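You operate a simulated robot arm through the tools that you are given. There is no shell and no other tool.

You run a simulated robot arm. Do the job below in one go: nothing can be reset, and whatever is moved stays where it is left.

TASK
Swap the black strip in the red fixture's arc for the blue one.
Fine: tighten the fixture's thumb screw first; hang the black strip in its slot on the grey rack; press the new one home with the wooden block and put the block back. Set down upright: wooden block.
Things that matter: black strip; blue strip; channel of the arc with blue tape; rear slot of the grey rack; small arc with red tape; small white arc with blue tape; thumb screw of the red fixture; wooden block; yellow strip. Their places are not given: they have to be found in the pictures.

The check looks at the end state, three seconds after you hand in, the way a careful person would. Anything else that was tipped, shoved, dropped, spilled or broken makes it a failure.

THE ROBOT
A 6-joint arm with a two-finger parallel gripper, fixed in place. Base frame: the origin is on the floor under the middle of its stand, x ahead of it, y to its left, z up. Units: m, degrees, N and s.
It reaches about 1.066 m from its shoulder. Its first joint turns from -166.0 to 166.0 degrees. Payload 3.91 kg.
Tool frame: the origin (TCP) lies between the finger pads and is the grasp point; the fingertips stand 0.03 m ahead of it; z points along the fingers, y is the line along which they close. Largest opening 0.11 m; finger width 0.02, thickness 0.01; the body of the gripper, 0.048 by 0.112 m, starts 0.055 m behind the TCP.
Orientation is that of the tool frame in the base frame, as a unit quaternion [x, y, z, w]. With the fingers straight down and closing along the base's y, the tool's x points along the base's -x, its y along +y and its z along -z.

THE INTERFACE
- The arm moves only by the tool arm_command. Its argument "deltas" is a list of rows, each a list of 3 entries, a list of its own where there are three numbers: the shift along the tool's x, y, z in units of 50 mm (1.0 is 50 mm), then the turn, a rotation vector about the tool's x, y, z in units of 6 degrees (1.0 is 6 degrees), then the opening, from 0 (shut) to 1 (fully open). In form: [[[x, y, z], [ax, ay, az], grip], ...]. A call has 1 to 20 rows; each row shifts and turns the commanded pose from where the row before left it, along the tool's axes as they then stand. A call with a number of a shift or a turn outside -1 to 1 is refused whole. A row lasts 0.2 s, in which the tool goes at most 0.05 m and 8.6 degrees; a call with a longer step from one row to the next is refused whole, and so is a gripper value outside its range. A pose out of reach is approached as far as the arm can. The call stops where the force on the tool passes 50 N (or 10 N more than at its start, if that is more) or the arm is blocked; 0.2 s more then pass. Each finger travels about 0.153 m/s and halts on what it meets, pressing with about 30 N; the grip force reading is that of the motor and also rises with nothing between the fingers. The clock runs only during rows and for 0.2 s after the last one: add rows that do not move to give the fingers time. It gives the time, the measured TCP pose, the force on the tool (base axes), the opening and the grip force at its end, in the units of the frame above (readings bear some noise), with the torque about the TCP (base axes, N m) and any sound that the robot's microphone picked up, and new pictures: "views" is both (left out), scene, wrist or none.
- Cameras (640 x 400 px; columns grow to the right, rows downward): "scene" is fixed at [0.0495, -0.6493, 1.4958]; the picture's right is [0.12, -0.99, 0.00], its down [-0.57, -0.07, -0.82] and it looks along [0.81, 0.10, -0.57] (base axes); focal length 309 px, centre (320, 200). "wrist" rides on the gripper at [0.072, 0.017, -0.103] in the tool frame; the picture's right is [-0.23, 0.97, 0.00], its down [-0.76, -0.18, -0.62] and it looks along [-0.61, -0.14, 0.78] (tool axes); focal length 222 px, centre (320, 200).
- pixel_to_xyz(camera, pixels): for up to 12 pixels [column, row] of the newest picture of that camera ("zoom" is the newest enlarged one), the place [x, y, z] in the base frame of the surface seen there, good to about 0.002 m. The clock stands still meanwhile.
- enlarge(camera, box): a new picture of the part [left, top, right, bottom] of that camera's present view, enlarged. The clock stands still meanwhile.
- sign_off(): hands the job in; it is judged then, once.

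Leave the gripper open and the arm clear of the work at the hand-in unless told otherwise.

The tools are called after ">>>" as name(argument=value, ...) on one line, values as JSON. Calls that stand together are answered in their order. arm_command: Moves the arm, as the interface text tells. Its arguments: {"type":"object","properties":{"deltas":{"type":"array","items":{"type":"array"}},"views":{"type":"string","enum":["both","scene","wrist","none"]}},"required":["deltas"]} The other tools are called the same way: pixel_to_xyz (camera, pixels) gives the place of the surface under pixels of a picture; enlarge (camera, box) takes an enlarged picture of a part of a camera's view; sign_off () hands the job in.

At the start:

```text
time: 0.0
position: [0.3964, -0.4997, 1.3348]
tcp_rot: [-0.001, 1.0, 0.0, 0.001]
ft_force: [0.6, 0.0, 0.7]
torque: [-0.02, 0.03, 0.06]
width: 0.11
finger_force: 0.0
```

scene: 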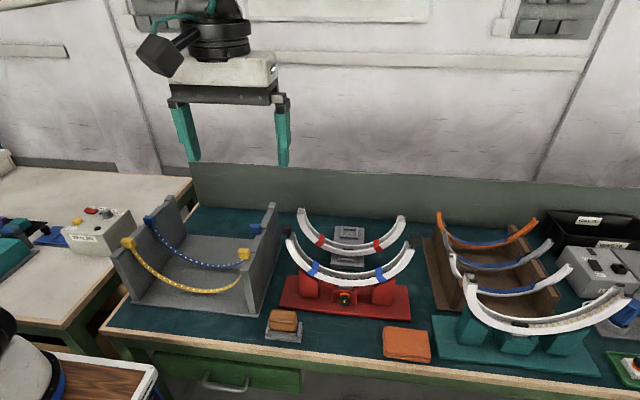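
wrist: 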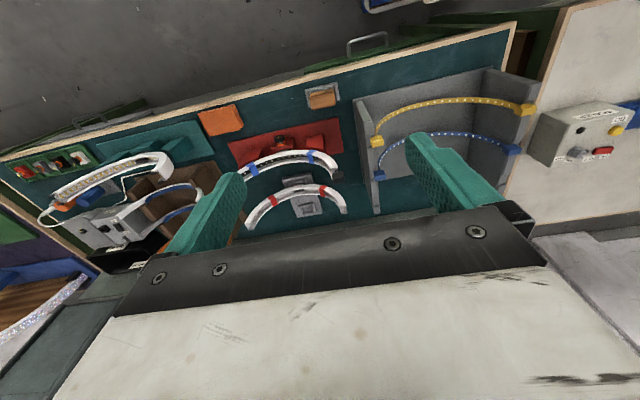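

I see a grey rack with a yellow strip (front) and a blue strip (behind it), a red fixture with an arc marked with blue tape, another arc with red tape behind it, a wooden block at about (284,320), and other fixtures on the right. I'll enlarge these areas first, before moving anything.

>>> enlarge(camera="scene", box=[260, 190, 430, 340])

>>> enlarge(camera="scene", box=[110, 190, 310, 350])

>>> enlarge(camera="scene", box=[420, 190, 640, 390])

```text
2.67 times, centred on (345, 265) of scene
```

zoom: 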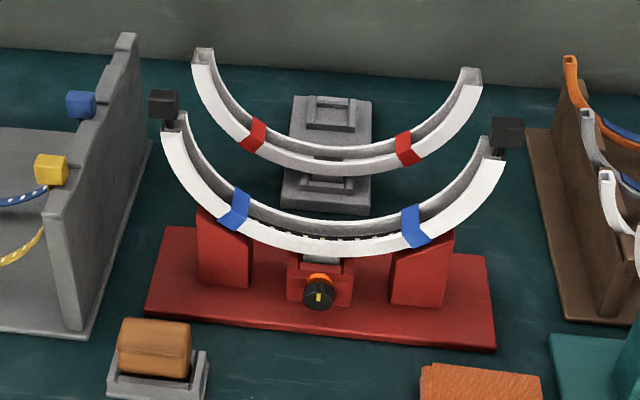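

```text
2.50 times, centred on (210, 270) of scene
```

zoom: 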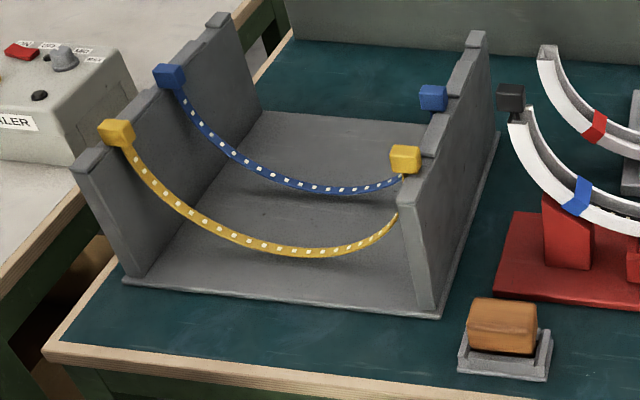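

```text
2.00 times, centred on (530, 290) of scene
```

zoom: 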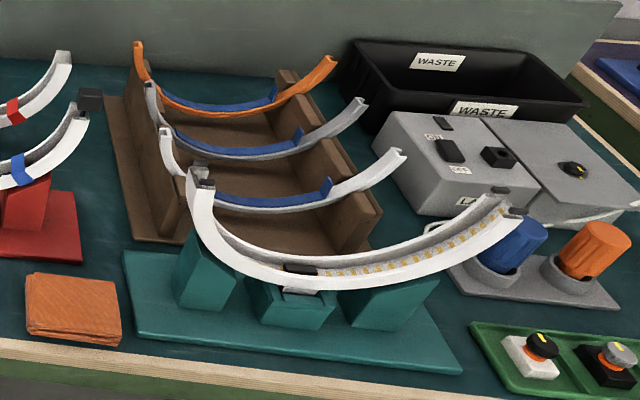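

The red fixture's arc with blue tape holds the black strip, which has black end blocks. The rack has a free rear slot. The thumb screw (black knob, orange ring) is at about (344,298). Next I'll measure the key points in the scene picture.

>>> pixel_to_xyz(camera="scene", pixels=[[303, 230], [395, 240], [290, 236], [410, 250], [344, 300], [345, 280], [330, 277], [284, 317], [284, 332], [302, 212], [402, 220], [348, 232]])

>>> pixel_to_xyz(camera="scene", pixels=[[128, 242], [245, 253], [151, 220], [256, 229], [273, 207], [170, 198], [200, 240], [200, 290], [120, 255], [265, 240], [280, 290], [138, 300]])

>>> enlarge(camera="scene", box=[280, 215, 360, 265])

>>> enlarge(camera="scene", box=[310, 270, 380, 314])

```text
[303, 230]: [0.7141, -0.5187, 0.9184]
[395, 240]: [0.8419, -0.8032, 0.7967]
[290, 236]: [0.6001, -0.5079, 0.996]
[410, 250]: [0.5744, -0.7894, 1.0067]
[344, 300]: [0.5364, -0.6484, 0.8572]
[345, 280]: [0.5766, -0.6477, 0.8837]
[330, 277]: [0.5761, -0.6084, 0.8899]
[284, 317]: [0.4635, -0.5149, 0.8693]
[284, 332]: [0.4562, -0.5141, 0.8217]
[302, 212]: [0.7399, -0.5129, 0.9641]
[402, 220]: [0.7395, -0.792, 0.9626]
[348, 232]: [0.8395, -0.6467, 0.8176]
```

```text
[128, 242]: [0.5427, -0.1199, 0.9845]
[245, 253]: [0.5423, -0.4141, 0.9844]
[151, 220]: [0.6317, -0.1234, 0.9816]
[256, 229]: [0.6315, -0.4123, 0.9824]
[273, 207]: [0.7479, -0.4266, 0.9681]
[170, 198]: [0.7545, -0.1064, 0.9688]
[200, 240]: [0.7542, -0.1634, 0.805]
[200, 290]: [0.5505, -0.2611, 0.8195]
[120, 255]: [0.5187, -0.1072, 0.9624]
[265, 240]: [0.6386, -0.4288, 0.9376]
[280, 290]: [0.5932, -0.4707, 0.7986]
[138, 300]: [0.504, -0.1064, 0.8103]
```

```text
8.00 times, centred on (320, 240) of scene
```

zoom: 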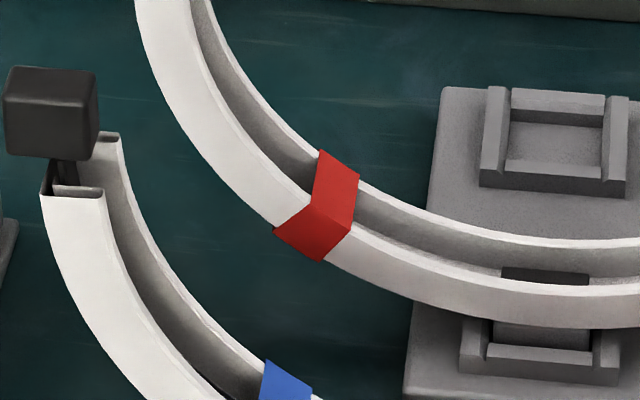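

```text
9.09 times, centred on (345, 292) of scene
```

zoom: 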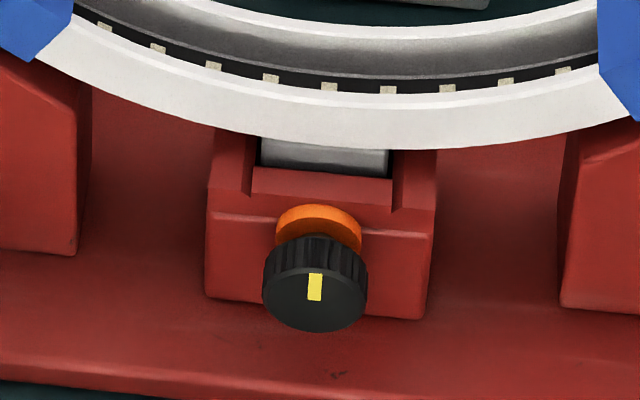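

The knob is about 28 mm across, with its axis along x, at about (0.535,-0.648,0.856). The black blocks are near z≈1.0. Now I'll look closely at how the strips hang in the rack and how the black blocks sit on the arc.

>>> enlarge(camera="scene", box=[225, 200, 305, 250])

>>> enlarge(camera="scene", box=[105, 190, 201, 250])

>>> enlarge(camera="scene", box=[360, 220, 440, 270])

>>> enlarge(camera="scene", box=[250, 295, 330, 345])

>>> enlarge(camera="scene", box=[560, 320, 640, 400])

```text
8.00 times, centred on (265, 225) of scene
```

zoom: 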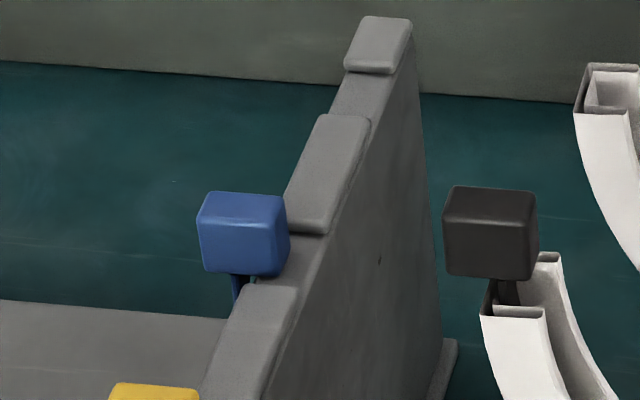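

```text
6.67 times, centred on (153, 220) of scene
```

zoom: 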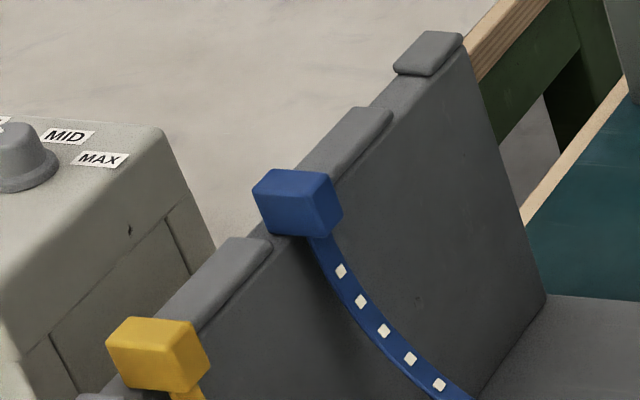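

```text
8.00 times, centred on (400, 245) of scene
```

zoom: 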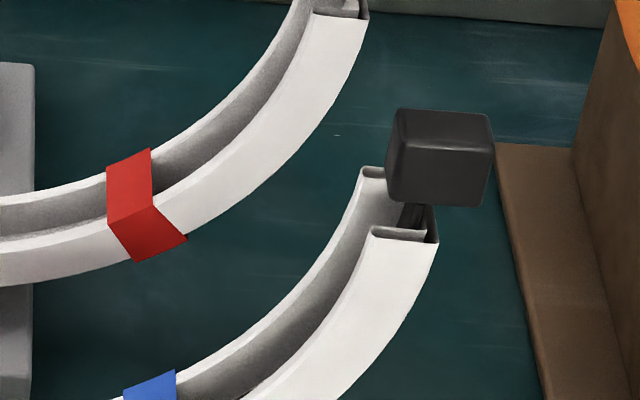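

```text
8.00 times, centred on (290, 320) of scene
```

zoom: 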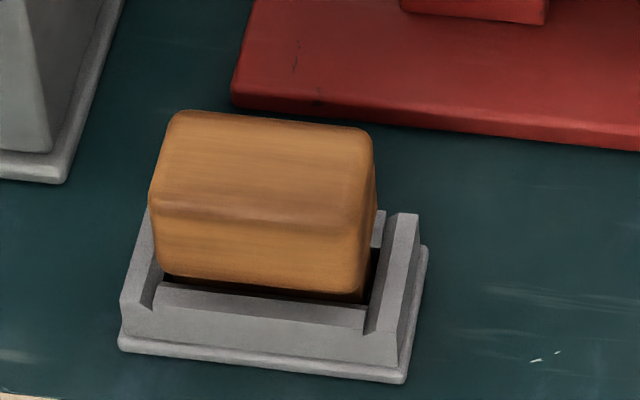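

```text
5.00 times, centred on (600, 360) of scene
```

zoom: 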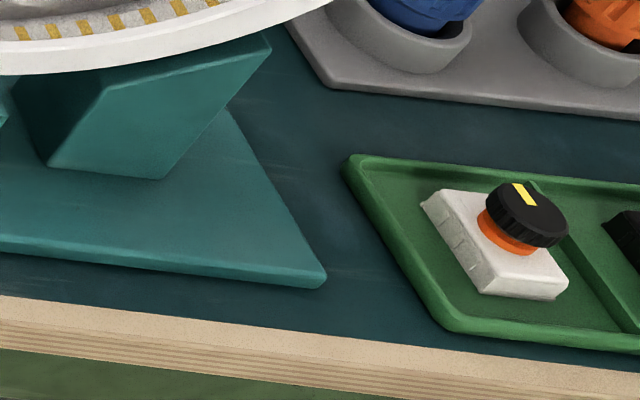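

The blocks sit in the notches between raised caps on the rack walls, and the rear notch is empty. I'll take precise points on the black blocks, the blue blocks, the rear notches and the knob.

>>> pixel_to_xyz(camera="scene", pixels=[[282, 232], [290, 233], [282, 225], [291, 225], [286, 229], [410, 244], [419, 244], [410, 235], [419, 235], [415, 240], [284, 240], [416, 249]])

>>> pixel_to_xyz(camera="scene", pixels=[[251, 226], [259, 226], [251, 232], [259, 233], [270, 212], [274, 214], [272, 205], [266, 220], [144, 217], [152, 217], [144, 222], [152, 224]])

>>> pixel_to_xyz(camera="scene", pixels=[[341, 301], [348, 301], [344, 304], [344, 294], [343, 293], [335, 296], [353, 299], [345, 288], [345, 272], [345, 270], [346, 265], [344, 307]])

>>> pixel_to_xyz(camera="scene", pixels=[[213, 197], [209, 201], [204, 206], [160, 210], [166, 200], [217, 195], [200, 246], [180, 225], [166, 262], [190, 288], [225, 289], [238, 280]])

```text
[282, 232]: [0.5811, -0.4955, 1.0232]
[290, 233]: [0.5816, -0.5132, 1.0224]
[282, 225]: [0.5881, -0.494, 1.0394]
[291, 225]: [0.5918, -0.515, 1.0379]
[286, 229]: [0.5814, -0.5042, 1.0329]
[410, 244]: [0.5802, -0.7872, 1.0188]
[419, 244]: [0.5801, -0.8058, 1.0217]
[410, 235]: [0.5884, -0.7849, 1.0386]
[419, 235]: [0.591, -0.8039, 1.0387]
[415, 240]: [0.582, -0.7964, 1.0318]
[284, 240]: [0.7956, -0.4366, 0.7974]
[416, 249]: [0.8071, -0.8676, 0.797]
```

```text
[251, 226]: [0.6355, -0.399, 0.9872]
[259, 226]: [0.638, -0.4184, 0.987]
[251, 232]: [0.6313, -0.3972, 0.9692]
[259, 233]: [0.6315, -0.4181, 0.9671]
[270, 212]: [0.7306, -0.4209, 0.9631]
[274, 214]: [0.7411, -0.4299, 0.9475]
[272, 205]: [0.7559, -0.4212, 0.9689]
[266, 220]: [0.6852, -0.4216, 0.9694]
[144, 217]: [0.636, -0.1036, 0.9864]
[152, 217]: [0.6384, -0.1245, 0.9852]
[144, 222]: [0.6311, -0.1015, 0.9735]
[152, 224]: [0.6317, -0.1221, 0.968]
```

```text
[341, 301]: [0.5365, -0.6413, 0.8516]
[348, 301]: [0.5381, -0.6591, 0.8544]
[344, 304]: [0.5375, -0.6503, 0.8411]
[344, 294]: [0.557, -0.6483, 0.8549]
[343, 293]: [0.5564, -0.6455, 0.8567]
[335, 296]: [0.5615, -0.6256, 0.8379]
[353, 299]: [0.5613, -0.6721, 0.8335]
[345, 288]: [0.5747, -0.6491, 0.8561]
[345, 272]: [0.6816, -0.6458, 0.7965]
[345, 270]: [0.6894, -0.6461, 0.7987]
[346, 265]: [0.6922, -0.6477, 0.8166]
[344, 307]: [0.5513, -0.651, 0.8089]
```

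```text
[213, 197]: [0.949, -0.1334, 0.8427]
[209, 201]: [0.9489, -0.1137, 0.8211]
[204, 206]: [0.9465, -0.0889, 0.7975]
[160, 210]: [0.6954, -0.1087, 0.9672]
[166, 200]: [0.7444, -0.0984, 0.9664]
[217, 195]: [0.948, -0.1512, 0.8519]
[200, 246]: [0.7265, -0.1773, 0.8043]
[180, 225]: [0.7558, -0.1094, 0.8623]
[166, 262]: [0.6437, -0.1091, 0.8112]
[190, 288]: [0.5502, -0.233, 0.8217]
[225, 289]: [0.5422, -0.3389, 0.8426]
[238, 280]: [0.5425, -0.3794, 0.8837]
```

Measured so far: the black blocks have front face x≈0.581, centre y≈-0.505 and -0.796, and z 1.01–1.04. The blue blocks have front x≈0.631, y≈-0.41 and -0.113, and z 0.963–0.987. The knob front face is at x≈0.537 and the red body face at x≈0.561. Next I'll measure the table edge, the red base and the block tray.

>>> pixel_to_xyz(camera="scene", pixels=[[340, 312], [340, 320], [340, 335], [340, 345], [340, 352], [340, 358], [300, 300], [390, 310], [405, 345], [430, 340], [300, 312], [262, 320]])

>>> pixel_to_xyz(camera="scene", pixels=[[274, 316], [296, 318], [273, 326], [294, 329], [285, 312], [267, 331], [300, 335], [302, 325], [283, 338], [283, 341], [272, 312], [295, 312]])

>>> pixel_to_xyz(camera="scene", pixels=[[286, 244], [292, 246], [411, 251], [406, 251], [300, 262], [345, 282], [390, 270], [320, 278], [370, 280], [315, 268], [380, 272], [345, 276]])

```text
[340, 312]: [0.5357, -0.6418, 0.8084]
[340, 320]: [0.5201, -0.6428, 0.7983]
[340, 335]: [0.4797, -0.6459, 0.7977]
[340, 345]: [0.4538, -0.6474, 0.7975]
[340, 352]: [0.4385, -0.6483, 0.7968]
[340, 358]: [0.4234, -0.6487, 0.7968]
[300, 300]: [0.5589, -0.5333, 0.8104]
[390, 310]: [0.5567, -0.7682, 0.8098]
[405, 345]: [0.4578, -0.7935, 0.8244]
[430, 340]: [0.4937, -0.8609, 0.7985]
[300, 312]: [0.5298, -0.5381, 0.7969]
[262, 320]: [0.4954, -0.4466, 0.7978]
```

```text
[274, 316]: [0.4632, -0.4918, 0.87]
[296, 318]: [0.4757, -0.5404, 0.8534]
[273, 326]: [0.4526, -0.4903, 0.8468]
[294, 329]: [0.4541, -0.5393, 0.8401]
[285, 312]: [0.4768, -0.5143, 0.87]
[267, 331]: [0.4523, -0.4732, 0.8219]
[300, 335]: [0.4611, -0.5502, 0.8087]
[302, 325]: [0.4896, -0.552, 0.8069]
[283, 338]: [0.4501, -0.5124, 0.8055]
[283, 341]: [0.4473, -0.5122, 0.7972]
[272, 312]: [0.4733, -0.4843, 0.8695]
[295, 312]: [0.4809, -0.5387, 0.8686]
```

```text
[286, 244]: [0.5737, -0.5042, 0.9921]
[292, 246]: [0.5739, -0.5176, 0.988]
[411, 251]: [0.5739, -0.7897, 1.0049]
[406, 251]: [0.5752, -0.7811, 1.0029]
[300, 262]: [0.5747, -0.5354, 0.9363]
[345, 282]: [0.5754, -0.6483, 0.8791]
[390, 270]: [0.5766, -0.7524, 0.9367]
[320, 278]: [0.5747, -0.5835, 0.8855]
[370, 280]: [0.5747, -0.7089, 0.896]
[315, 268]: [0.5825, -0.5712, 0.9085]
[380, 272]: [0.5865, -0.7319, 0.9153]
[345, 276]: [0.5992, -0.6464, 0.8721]
```

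The table front edge is at x≈0.42 and the wooden block's top is at z≈0.870. To turn the knob I'll come in nearly horizontally along +x with the camera on top. That needs a 180° turn about the tool's z and then a tilt. First I'll move sideways in free air and begin the turn.

>>> arm_command(deltas=[[[0.3, -0.75, 0], [0, 0, 0], 1], [[0.3, -0.75, 0], [0, 0, 0], 1], [[0.3, -0.75, 0], [0, 0, 0], 1], [[0.3, -0.75, 0], [0, 0, 0], 1], [[0, 0, 0], [0, 0, 1], 1], [[0, 0, 0], [0, 0, 1], 1], [[0, 0, 0], [0, 0, 1], 1], [[0, 0, 0], [0, 0, 1], 1], [[0, 0, 0], [0, 0, 1], 1], [[0, 0, 0], [0, 0, 1], 1], [[0, 0, 0], [0, 0, 1], 1], [[0, 0, 0], [0, 0, 1], 1], [[0, 0, 0], [0, 0, 1], 1], [[0, 0, 0], [0, 0, 1], 1], [[0, 0, 0], [0, 0, 1], 1], [[0, 0, 0], [0, 0, 1], 1], [[0, 0, 0], [0, 0, 1], 1], [[0, 0, 0], [0, 0, 1], 1], [[0, 0, 0], [0, 0, 1], 1]])

```text
time: 4.0
position: [0.3361, -0.6493, 1.3355]
tcp_rot: [0.708, 0.706, 0.0, -0.001]
ft_force: [0.5, -0.2, 1.1]
torque: [-0.02, 0.02, 0.03]
width: 0.1099
finger_force: 0.0
```

scene: 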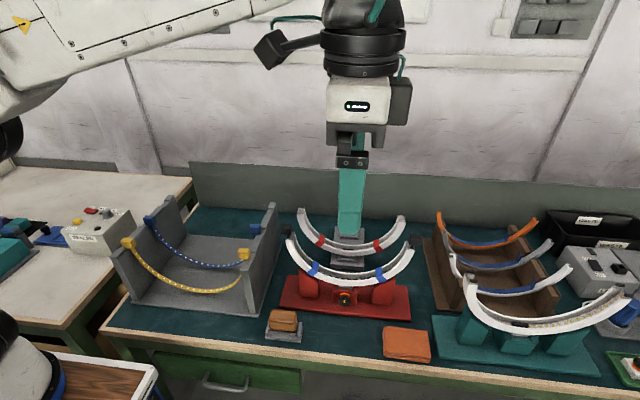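
wrist: 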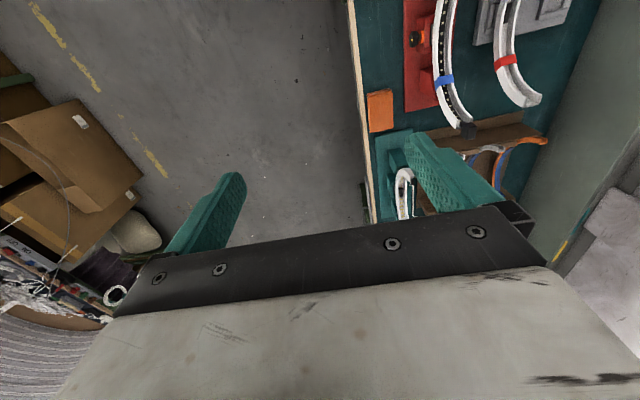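

The first half of the turn is done. I'll turn the remaining 90° and begin tilting the tool towards +x.

>>> arm_command(deltas=[[[0, 0, 0], [0, 0, 1], 1], [[0, 0, 0], [0, 0, 1], 1], [[0, 0, 0], [0, 0, 1], 1], [[0, 0, 0], [0, 0, 1], 1], [[0, 0, 0], [0, 0, 1], 1], [[0, 0, 0], [0, 0, 1], 1], [[0, 0, 0], [0, 0, 1], 1], [[0, 0, 0], [0, 0, 1], 1], [[0, 0, 0], [0, 0, 1], 1], [[0, 0, 0], [0, 0, 1], 1], [[0, 0, 0], [0, 0, 1], 1], [[0, 0, 0], [0, 0, 1], 1], [[0, 0, 0], [0, 0, 1], 1], [[0, 0, 0], [0, 0, 1], 1], [[0, 0, 0], [0, 0, 1], 1], [[0, 0, 0], [0, 1, 0], 1], [[0, 0, 0], [0, 1, 0], 1], [[0, 0, 0], [0, 1, 0], 1], [[0, 0, 0], [0, 1, 0], 1], [[0, 0, 0], [0, 1, 0], 1]])

```text
time: 8.2
position: [0.3352, -0.6498, 1.337]
tcp_rot: [0.966, 0.0, 0.259, 0.0]
ft_force: [-0.1, -0.1, -0.4]
torque: [-0.01, 0.05, 0.01]
width: 0.1101
finger_force: 0.0
```

scene: 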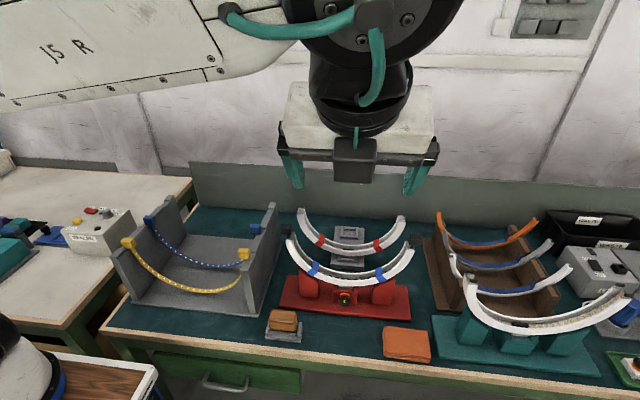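
wrist: 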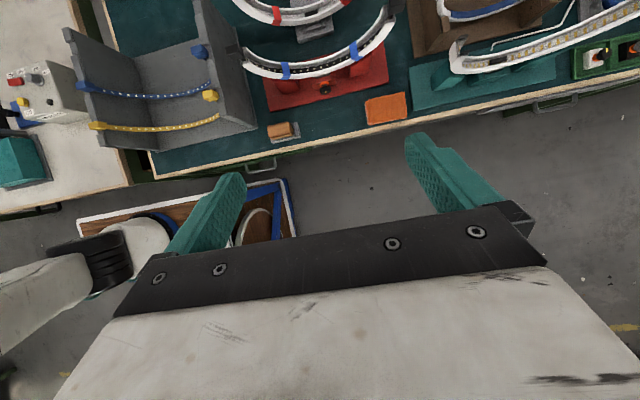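

The tool is now 30° off vertical. I'll tilt another 30° and go down to a waypoint in front of and above the knob at about (0.40,-0.65,1.00), clear of everything.

>>> arm_command(deltas=[[[0, 0, 0], [0, 1, 0], 1], [[0, 0, 0], [0, 1, 0], 1], [[0, 0, 0], [0, 1, 0], 1], [[0, 0, 0], [0, 1, 0], 1], [[0, 0, 0], [0, 1, 0], 1], [[-0.648, 0, 0.562], [0, 0, 0], 1], [[-0.648, 0, 0.562], [0, 0, 0], 1], [[-0.648, 0, 0.562], [0, 0, 0], 1], [[-0.648, 0, 0.562], [0, 0, 0], 1], [[-0.648, 0, 0.562], [0, 0, 0], 1], [[-0.648, 0, 0.562], [0, 0, 0], 1], [[-0.648, 0, 0.562], [0, 0, 0], 1], [[-0.648, 0, 0.562], [0, 0, 0], 1], [[0, 0, 0], [0, 0, 0], 1]])

```text
time: 11.2
position: [0.4008, -0.6513, 0.999]
tcp_rot: [0.866, 0.001, 0.5, -0.001]
ft_force: [0.1, -0.8, 0.0]
torque: [0.02, 0.01, 0.0]
width: 0.1099
finger_force: 0.1
```

scene: 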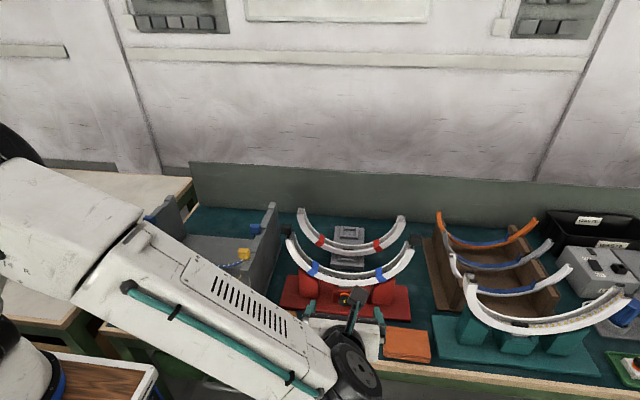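
wrist: 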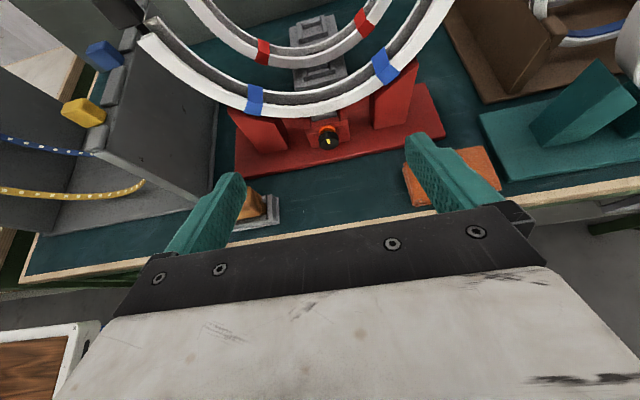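

The knob shows in the wrist picture at (328,137). I'll enlarge it and check the forearm's clearance.

>>> enlarge(camera="wrist", box=[288, 100, 368, 150])

>>> pixel_to_xyz(camera="scene", pixels=[[250, 285], [290, 320], [200, 250], [150, 240], [230, 380], [350, 350], [320, 340]])

>>> pixel_to_xyz(camera="wrist", pixels=[[328, 142], [323, 140], [334, 140], [328, 134], [321, 133], [337, 133], [328, 128], [312, 140], [348, 136], [328, 148], [328, 152], [328, 118]])

```text
8.00 times, centred on (328, 125) of wrist
```

zoom: 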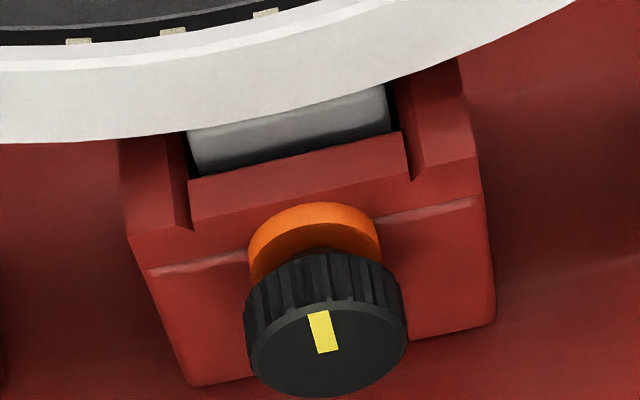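

```text
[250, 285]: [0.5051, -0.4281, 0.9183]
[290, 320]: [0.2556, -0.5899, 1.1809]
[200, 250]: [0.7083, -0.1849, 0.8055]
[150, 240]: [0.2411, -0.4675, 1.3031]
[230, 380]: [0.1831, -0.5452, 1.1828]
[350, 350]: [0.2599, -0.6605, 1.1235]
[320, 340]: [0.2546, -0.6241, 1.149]
```

```text
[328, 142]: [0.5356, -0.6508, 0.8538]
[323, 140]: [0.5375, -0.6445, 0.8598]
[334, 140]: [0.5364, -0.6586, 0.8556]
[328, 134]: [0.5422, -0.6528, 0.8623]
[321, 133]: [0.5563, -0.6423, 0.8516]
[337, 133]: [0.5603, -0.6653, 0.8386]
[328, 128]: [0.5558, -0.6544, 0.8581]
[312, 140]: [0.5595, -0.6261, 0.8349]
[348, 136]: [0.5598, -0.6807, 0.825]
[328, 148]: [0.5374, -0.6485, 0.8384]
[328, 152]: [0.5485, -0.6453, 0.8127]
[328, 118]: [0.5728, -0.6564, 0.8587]
```

The knob centre is at about (y -0.6505, z 0.849), 29 mm across, with the front at x 0.536 and an orange collar showing between it and the red body. I'll turn the tool −30° about the knob's axis so there's room for a clockwise stroke. Then I'll narrow the fingers and move to the pre-grasp point 12 cm back.

>>> arm_command(deltas=[[[0, 0, 0], [-0.5, 0, -0.866], 0.6], [[0, 0, 0], [-0.5, 0, -0.866], 0.45], [[0, 0, 0], [-0.5, 0, -0.866], 0.45], [[0, 0, 0], [-0.5, 0, -0.866], 0.45], [[0, 0, 0], [-0.5, 0, -0.866], 0.45], [[-0.268, -0.505, 0.302], [0, 0, 0], 0.45], [[-0.268, -0.505, 0.302], [0, 0, 0], 0.45], [[-0.268, -0.505, 0.302], [0, 0, 0], 0.45], [[0, 0, 0], [0, 0, 0], 0.45]])

```text
time: 13.2
position: [0.4229, -0.614, 0.9146]
tcp_rot: [0.837, 0.128, 0.483, 0.224]
ft_force: [0.0, 0.2, 1.0]
torque: [0.02, 0.0, 0.03]
width: 0.0495
finger_force: 0.1
```

scene: 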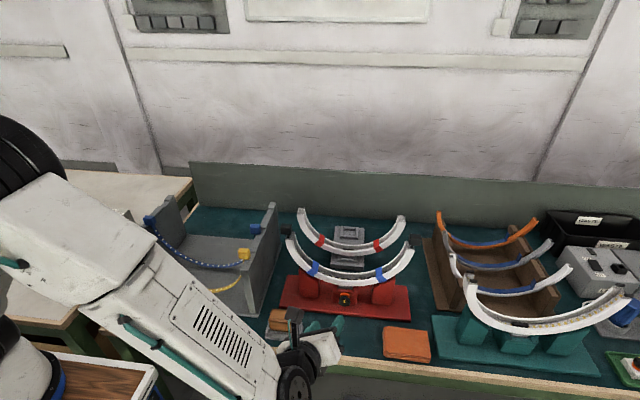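
wrist: 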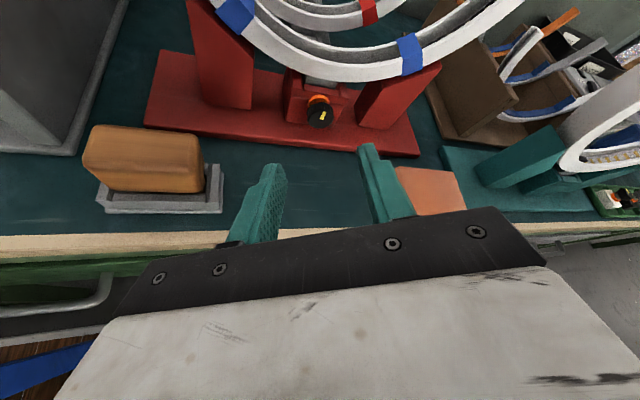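

The pre-grasp pose reads well, with the wooden block to the left and clear. I'll approach 9 cm along the finger direction and check again.

>>> arm_command(deltas=[[[-0.02, 0, 0.45], [0, 0, 0], 0.45], [[-0.02, 0, 0.45], [0, 0, 0], 0.45], [[0, 0, 0.45], [0, 0, 0], 0.45], [[0, 0, 0.45], [0, 0, 0], 0.45], [[0, 0, 0], [0, 0, 0], 0.45], [[0, 0, 0], [0, 0, 0], 0.45]])

```text
time: 14.6
position: [0.4975, -0.6349, 0.8698]
tcp_rot: [0.836, 0.129, 0.484, 0.223]
ft_force: [0.9, -0.4, -0.2]
torque: [0.03, -0.03, 0.03]
width: 0.0497
finger_force: 0.0
```

scene: 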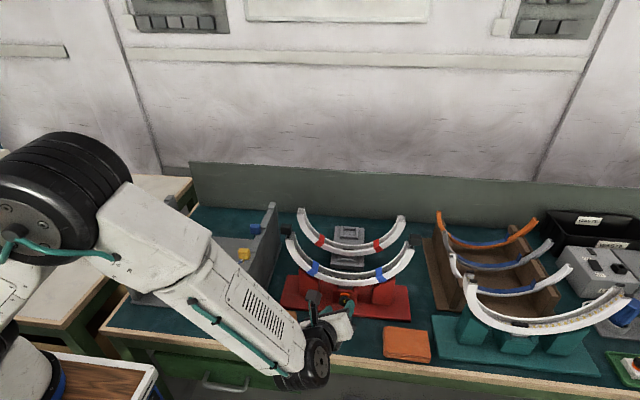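
wrist: 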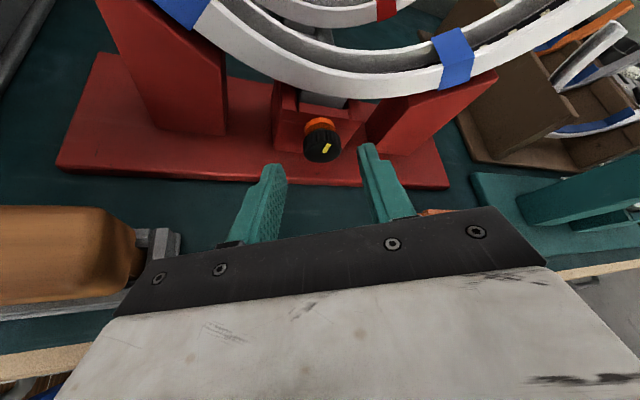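

The knob lies centred between the fingertips. I'll check its position once more from this close view before closing in.

>>> enlarge(camera="wrist", box=[260, 100, 388, 180])

>>> pixel_to_xyz(camera="wrist", pixels=[[320, 153], [311, 148], [331, 146], [323, 160], [318, 140], [306, 146], [335, 141], [320, 123], [310, 128], [330, 127], [272, 168], [367, 148]])

```text
5.00 times, centred on (324, 140) of wrist
```

zoom: 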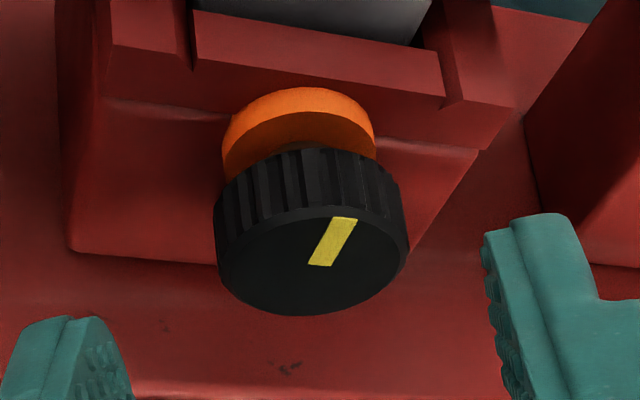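

```text
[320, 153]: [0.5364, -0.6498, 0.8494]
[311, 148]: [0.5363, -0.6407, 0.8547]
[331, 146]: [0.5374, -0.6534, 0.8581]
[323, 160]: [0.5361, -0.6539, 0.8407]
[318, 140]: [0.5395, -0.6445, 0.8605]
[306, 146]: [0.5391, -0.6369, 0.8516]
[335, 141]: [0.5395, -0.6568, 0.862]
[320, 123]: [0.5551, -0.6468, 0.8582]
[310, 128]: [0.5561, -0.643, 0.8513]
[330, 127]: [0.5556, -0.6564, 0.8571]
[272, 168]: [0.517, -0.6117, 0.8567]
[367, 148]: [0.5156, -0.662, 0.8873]
```

Confirmed: the knob centre is (y -0.650, z 0.8495). I'll move forward 3 cm to straddle the knob, then close.

>>> arm_command(deltas=[[[0.01, 0.02, 0.2], [0, 0, 0], 0.45], [[0.01, 0.02, 0.2], [0, 0, 0], 0.45], [[0, 0, 0.19], [0, 0, 0], 0.45], [[0, 0, 0], [0, 0, 0], 0.45], [[0, 0, 0], [0, 0, 0], 0.2], [[0, 0, 0], [0, 0, 0], 0.0], [[0, 0, 0], [0, 0, 0], 0.0]])

```text
time: 16.2
position: [0.5233, -0.6437, 0.859]
tcp_rot: [0.836, 0.13, 0.483, 0.224]
ft_force: [-1.1, 8.9, -3.6]
torque: [0.1, -0.02, 0.22]
width: 0.0264
finger_force: 45.2
```

scene: 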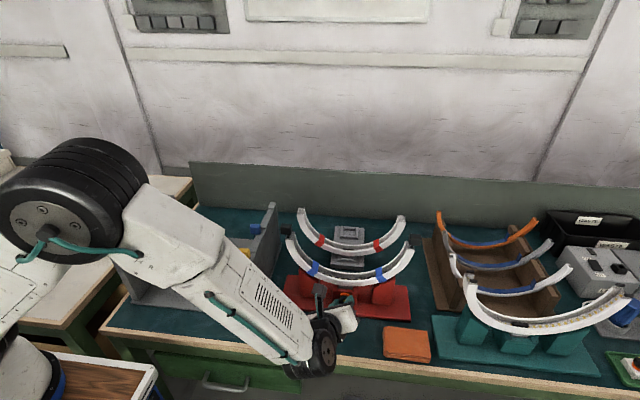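
wrist: 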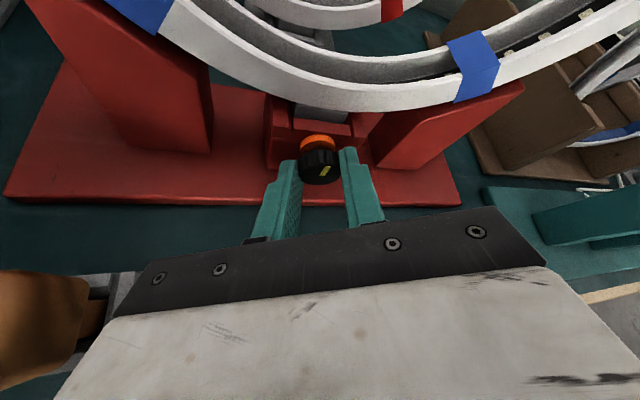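

The knob is gripped, with width 26 mm. I'll relax 1 mm sideways and then turn clockwise (as seen from the front) about the knob axis in 6° steps, watching the torque.

>>> arm_command(deltas=[[[0, -0.02, 0], [0, 0, 0], 0.0], [[-0.001, 0.025, 0.0007], [0.5, 0, 0.866], 0.0], [[-0.001, 0.025, 0.0007], [0.5, 0, 0.866], 0.0], [[-0.001, 0.025, 0.0007], [0.5, 0, 0.866], 0.0], [[-0.001, 0.025, 0.0007], [0.5, 0, 0.866], 0.0], [[-0.001, 0.025, 0.0007], [0.5, 0, 0.866], 0.0], [[0, 0, 0], [0, 0, 0], 0.0]])

```text
time: 17.8
position: [0.524, -0.65, 0.8603]
tcp_rot: [0.866, 0.0, 0.5, -0.001]
ft_force: [21.3, -6.4, -0.7]
torque: [-0.14, -0.35, -0.15]
width: 0.0264
finger_force: 45.0
```

scene: 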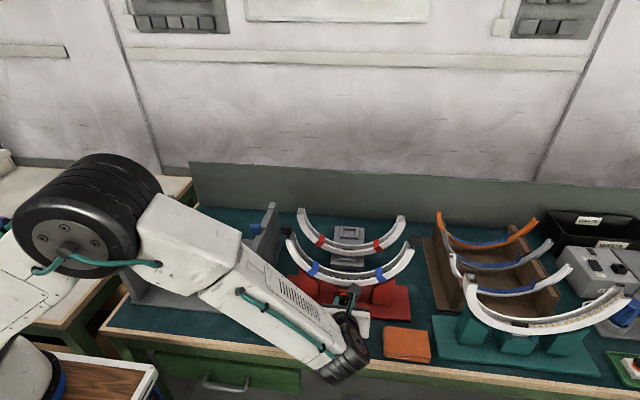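
wrist: 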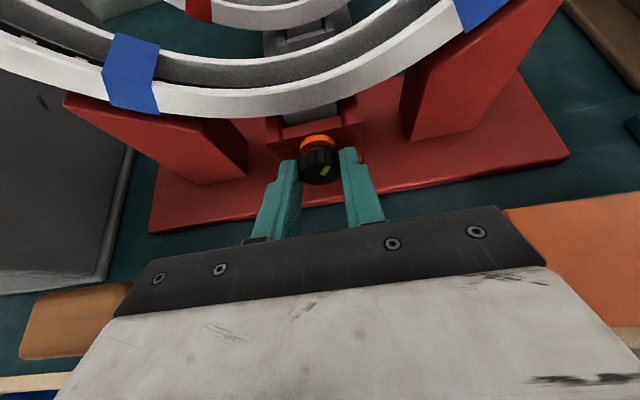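

The knob turns with the fingers, and it pulls the tool forward along +x (21 N) as it threads in. I'll follow it forward 1.5 mm and read the force.

>>> arm_command(deltas=[[[0.015, 0, 0.026], [0, 0, 0], 0.0], [[0, 0, 0], [0, 0, 0], 0.0]], views="none")

```text
time: 18.4
position: [0.5242, -0.6501, 0.8604]
tcp_rot: [0.867, -0.001, 0.499, 0.0]
ft_force: [9.5, -2.7, -5.1]
torque: [-0.04, -0.28, -0.04]
width: 0.0261
finger_force: 44.9
```

The force fell to 9.5 N. I'll continue clockwise with a small forward feed of about 0.45 mm per 6°.

>>> arm_command(deltas=[[[0.0045, 0.025, 0.0095], [0.5, 0, 0.866], 0.0], [[0.0045, 0.025, 0.0095], [0.5, 0, 0.866], 0.0], [[0.0045, 0.025, 0.0095], [0.5, 0, 0.866], 0.0], [[0.0045, 0.025, 0.0095], [0.5, 0, 0.866], 0.0], [[0, 0, 0], [0, 0, 0], 0.0]], views="wrist")

```text
time: 19.6
position: [0.525, -0.6557, 0.86]
tcp_rot: [0.847, -0.105, 0.49, -0.18]
ft_force: [-10.0, -3.8, 1.9]
torque: [0.01, 0.06, -0.07]
width: 0.0267
finger_force: 44.9
```

wrist: 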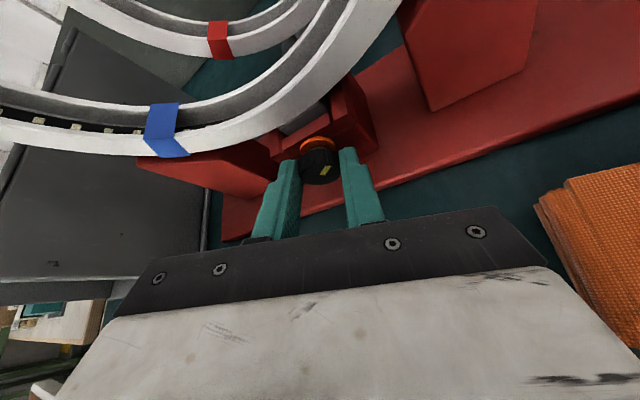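

The force has reversed to -10 N, so the knob hardly advances and I overfed. I'll back off about 1.2 mm and continue turning without feed.

>>> arm_command(deltas=[[[-0.012, 0, -0.021], [0, 0, 0], 0.0], [[-0.001, 0.025, 0.0007], [0.5, 0, 0.866], 0.0], [[-0.001, 0.025, 0.0007], [0.5, 0, 0.866], 0.0], [[-0.001, 0.025, 0.0007], [0.5, 0, 0.866], 0.0], [[-0.001, 0.025, 0.0007], [0.5, 0, 0.866], 0.0], [[0, 0, 0], [0, 0, 0], 0.0]], views="both")

>>> enlarge(camera="wrist", box=[260, 110, 388, 190])

```text
time: 21.0
position: [0.5247, -0.6588, 0.8561]
tcp_rot: [0.791, -0.204, 0.457, -0.352]
ft_force: [0.4, -20.8, 3.3]
torque: [-0.12, 0.13, -0.27]
width: 0.0264
finger_force: 44.9
```

scene: 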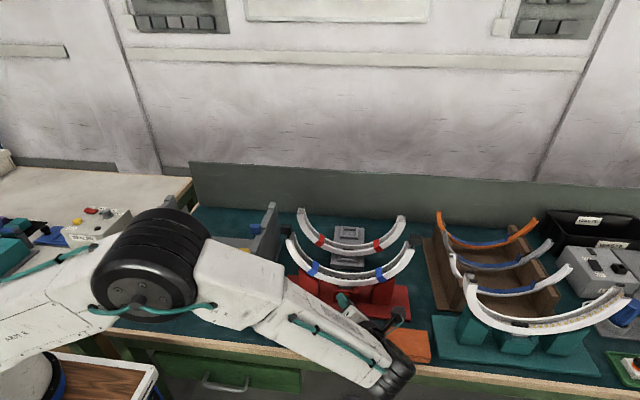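
wrist: 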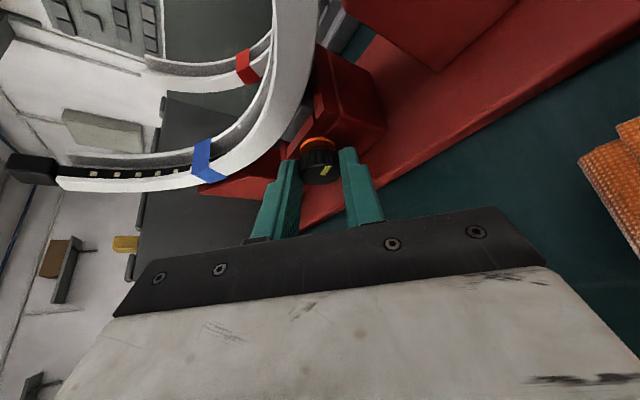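

```text
5.00 times, centred on (324, 150) of wrist
```

zoom: 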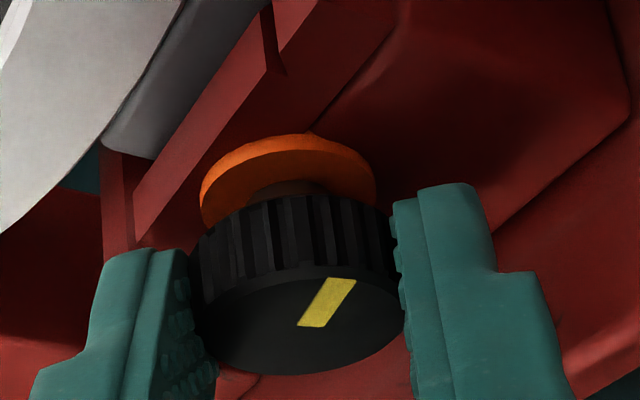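

The knob has followed the full 78° (the mark is fixed relative to the fingers), with no stop yet and no sound. I'll go 12° more, which still clears the table, and then regrip.

>>> arm_command(deltas=[[[0, 0, 0], [0, 0, 0], 0.0], [[-0.001, 0.015, 0.0007], [0.5, 0, 0.866], 0.0], [[-0.001, 0.015, 0.0007], [0.5, 0, 0.866], 0.0], [[0, 0, 0], [0, 0, 0], 0.0]], views="wrist")

```text
time: 22.0
position: [0.5267, -0.6603, 0.8551]
tcp_rot: [0.75, -0.251, 0.432, -0.433]
ft_force: [3.9, -25.4, -2.8]
torque: [-0.19, -0.28, -1.13]
width: 0.0264
finger_force: 44.9
```

wrist: 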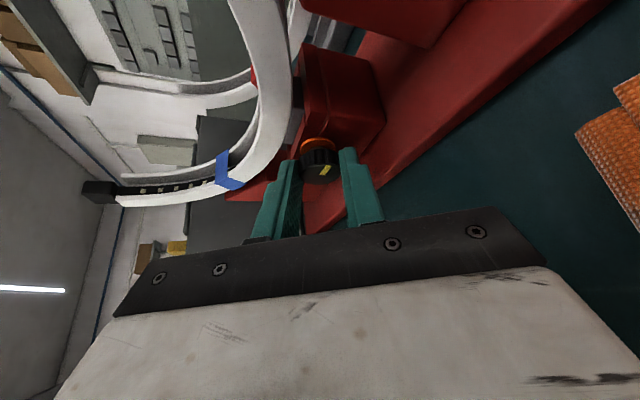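

The torque about z has jumped and the side force is 25 N. I'll open the fingers slightly (40 mm, to stay above the red base) and back straight off 6 cm.

>>> arm_command(deltas=[[[0, 0, 0], [0, 0, 0], 0.36], [[0, 0, 0], [0, 0, 0], 0.36], [[0, 0, -0.4], [0, 0, 0], 0.36], [[0, 0, -0.8], [0, 0, 0], 0.36], [[0, 0, 0], [0, 0, 0], 0.36]], views="both")

>>> enlarge(camera="wrist", box=[260, 90, 388, 170])

```text
time: 23.2
position: [0.4736, -0.6875, 0.8709]
tcp_rot: [0.75, -0.25, 0.432, -0.434]
ft_force: [-0.2, 0.3, 0.1]
torque: [0.0, 0.0, 0.0]
width: 0.0396
finger_force: 0.0
```

scene: 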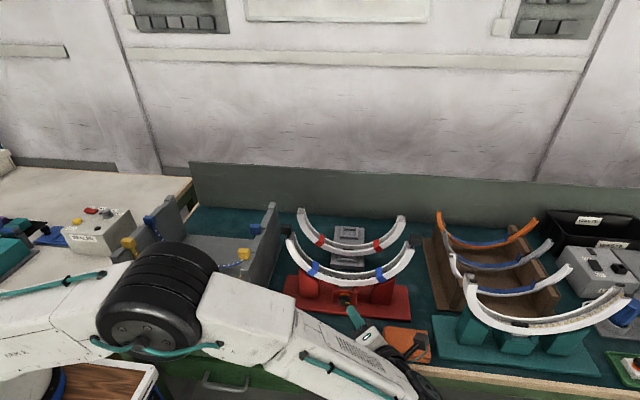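
wrist: 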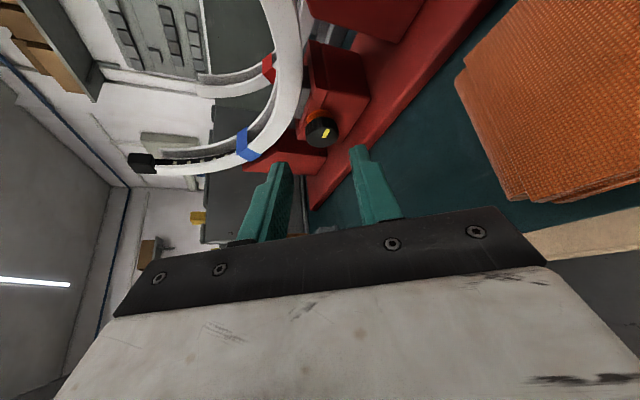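

```text
5.00 times, centred on (324, 130) of wrist
```

zoom: 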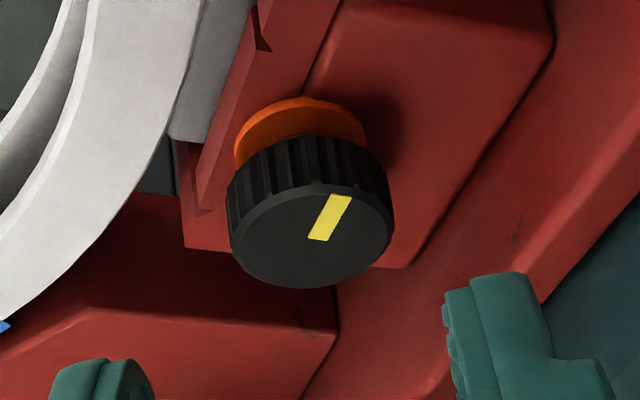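

The knob has turned 90° clockwise, with the mark now towards 3 o'clock. I'll check whether it moved inwards by reading its face and the collar.

>>> pixel_to_xyz(camera="zoom", pixels=[[300, 240], [260, 250], [360, 230], [310, 270], [300, 160], [280, 125], [340, 115], [250, 160], [420, 150], [220, 220]])

>>> enlarge(camera="scene", box=[310, 265, 390, 315])

```text
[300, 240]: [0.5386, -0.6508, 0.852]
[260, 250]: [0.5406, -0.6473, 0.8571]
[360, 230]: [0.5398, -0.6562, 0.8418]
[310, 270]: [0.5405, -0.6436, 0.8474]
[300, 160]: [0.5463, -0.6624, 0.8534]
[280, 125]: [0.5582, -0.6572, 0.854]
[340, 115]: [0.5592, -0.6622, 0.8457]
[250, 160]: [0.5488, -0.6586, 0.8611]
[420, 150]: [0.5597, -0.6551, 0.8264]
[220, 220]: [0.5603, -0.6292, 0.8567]
```

```text
8.00 times, centred on (350, 290) of scene
```

zoom: 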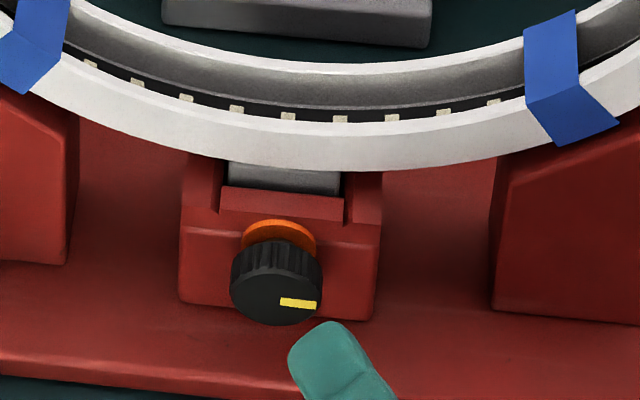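

The face moved from x 0.536 to about 0.540, so the screw is going in and the collar gap is shrinking. I'll swing the open gripper back −90° about the knob axis and take a second grip.

>>> arm_command(deltas=[[[-0.004, -0.0878, 0.0023], [-0.5, 0, -0.866], 0.45], [[-0.004, -0.0878, 0.0023], [-0.5, 0, -0.866], 0.45], [[-0.004, -0.0878, 0.0023], [-0.5, 0, -0.866], 0.45], [[-0.004, -0.0878, 0.0023], [-0.5, 0, -0.866], 0.45], [[-0.004, -0.0878, 0.0023], [-0.5, 0, -0.866], 0.45], [[-0.004, -0.0878, 0.0023], [-0.5, 0, -0.866], 0.45], [[-0.004, -0.0878, 0.0023], [-0.5, 0, -0.866], 0.45], [[-0.004, -0.0878, 0.0023], [-0.5, 0, -0.866], 0.45], [[-0.004, -0.0878, 0.0023], [-0.5, 0, -0.866], 0.45], [[-0.004, -0.0878, 0.0023], [-0.5, 0, -0.866], 0.45], [[-0.004, -0.0878, 0.0023], [-0.5, 0, -0.866], 0.45], [[-0.004, -0.0878, 0.0023], [-0.5, 0, -0.866], 0.45], [[-0.004, -0.0878, 0.0023], [-0.5, 0, -0.866], 0.45], [[-0.004, -0.0878, 0.0023], [-0.5, 0, -0.866], 0.45], [[-0.004, -0.0878, 0.0023], [-0.5, 0, -0.866], 0.45], [[0, 0, 0], [0, 0, 0], 0.45]], views="wrist")

```text
time: 26.6
position: [0.4731, -0.6278, 0.8877]
tcp_rot: [0.836, 0.13, 0.482, 0.225]
ft_force: [0.1, -0.6, -0.2]
torque: [0.01, 0.01, -0.02]
width: 0.0497
finger_force: 0.0
```

wrist: 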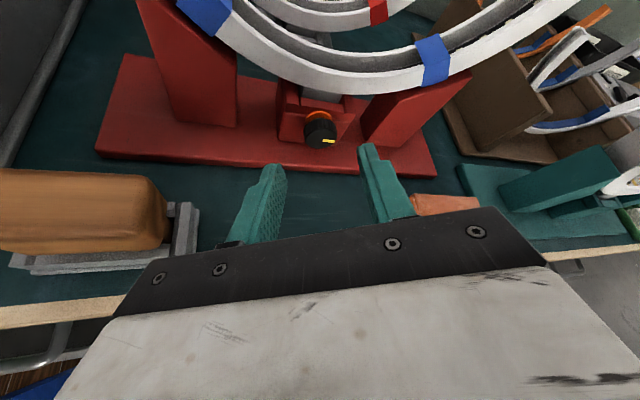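

Aligned again. I'll approach 6 cm, close, and turn with a small feed.

>>> arm_command(deltas=[[[-0.02, 0, 0.4], [0, 0, 0], 0.45], [[-0.02, 0, 0.4], [0, 0, 0], 0.45], [[-0.02, 0, 0.39], [0, 0, 0], 0.45], [[0, 0, 0], [0, 0, 0], 0.45], [[0, 0, 0], [0, 0, 0], 0.2], [[0, 0, 0], [0, 0, 0], 0.0], [[0, 0, 0], [0, 0, 0], 0.0]], views="wrist")

```text
time: 28.2
position: [0.5241, -0.6449, 0.8576]
tcp_rot: [0.836, 0.129, 0.483, 0.224]
ft_force: [1.9, -2.1, -0.1]
torque: [-0.06, -0.03, -0.05]
width: 0.0261
finger_force: 45.3
```

wrist: 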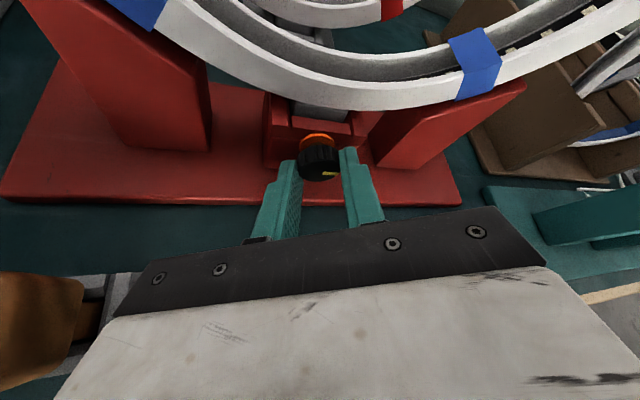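

A good grip with almost no side force. I'll turn clockwise 48° with a 0.2 mm feed per step.

>>> arm_command(deltas=[[[0.001, 0.025, 0.004], [0.5, 0, 0.866], 0.0], [[0.001, 0.025, 0.004], [0.5, 0, 0.866], 0.0], [[0.001, 0.025, 0.004], [0.5, 0, 0.866], 0.0], [[0.001, 0.025, 0.004], [0.5, 0, 0.866], 0.0], [[0.001, 0.025, 0.004], [0.5, 0, 0.866], 0.0], [[0.001, 0.025, 0.004], [0.5, 0, 0.866], 0.0], [[0.001, 0.025, 0.004], [0.5, 0, 0.866], 0.0], [[0.001, 0.025, 0.004], [0.5, 0, 0.866], 0.0], [[0, 0, 0], [0, 0, 0], 0.0]], views="wrist")

```text
time: 30.2
position: [0.5247, -0.6531, 0.8583]
tcp_rot: [0.855, -0.079, 0.494, -0.136]
ft_force: [0.9, 0.3, -7.3]
torque: [-0.04, 0.25, 0.04]
width: 0.0264
finger_force: 45.3
```

wrist: 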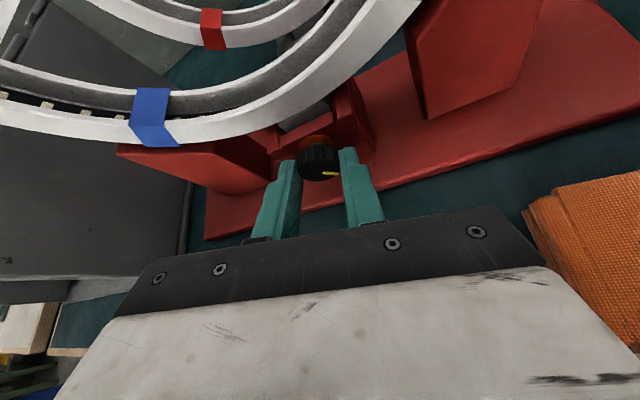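

The forces are small and the knob is following. I'll continue 24° more.

>>> arm_command(deltas=[[[0.001, 0.025, 0.004], [0.5, 0, 0.866], 0.0], [[0.001, 0.025, 0.004], [0.5, 0, 0.866], 0.0], [[0.001, 0.025, 0.004], [0.5, 0, 0.866], 0.0], [[0.001, 0.025, 0.004], [0.5, 0, 0.866], 0.0], [[0, 0, 0], [0, 0, 0], 0.0]], views="wrist")

>>> enlarge(camera="wrist", box=[260, 110, 388, 190])

```text
time: 31.4
position: [0.5267, -0.6563, 0.8565]
tcp_rot: [0.808, -0.18, 0.466, -0.311]
ft_force: [-4.0, 14.3, -9.3]
torque: [0.1, 0.3, 0.32]
width: 0.0263
finger_force: 44.7
```

wrist: 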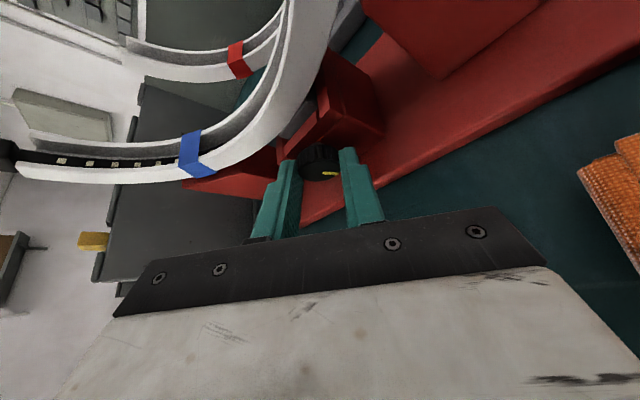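

```text
5.00 times, centred on (324, 150) of wrist
```

zoom: 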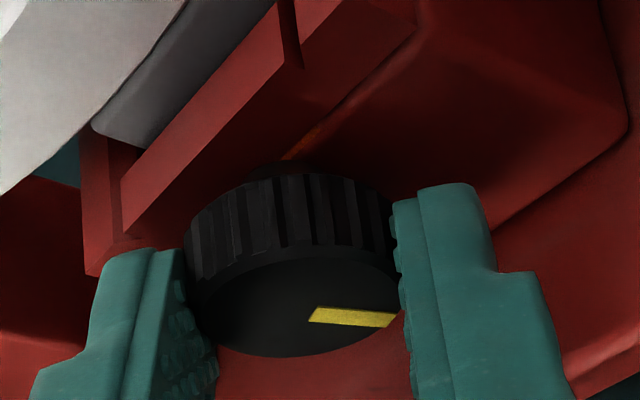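

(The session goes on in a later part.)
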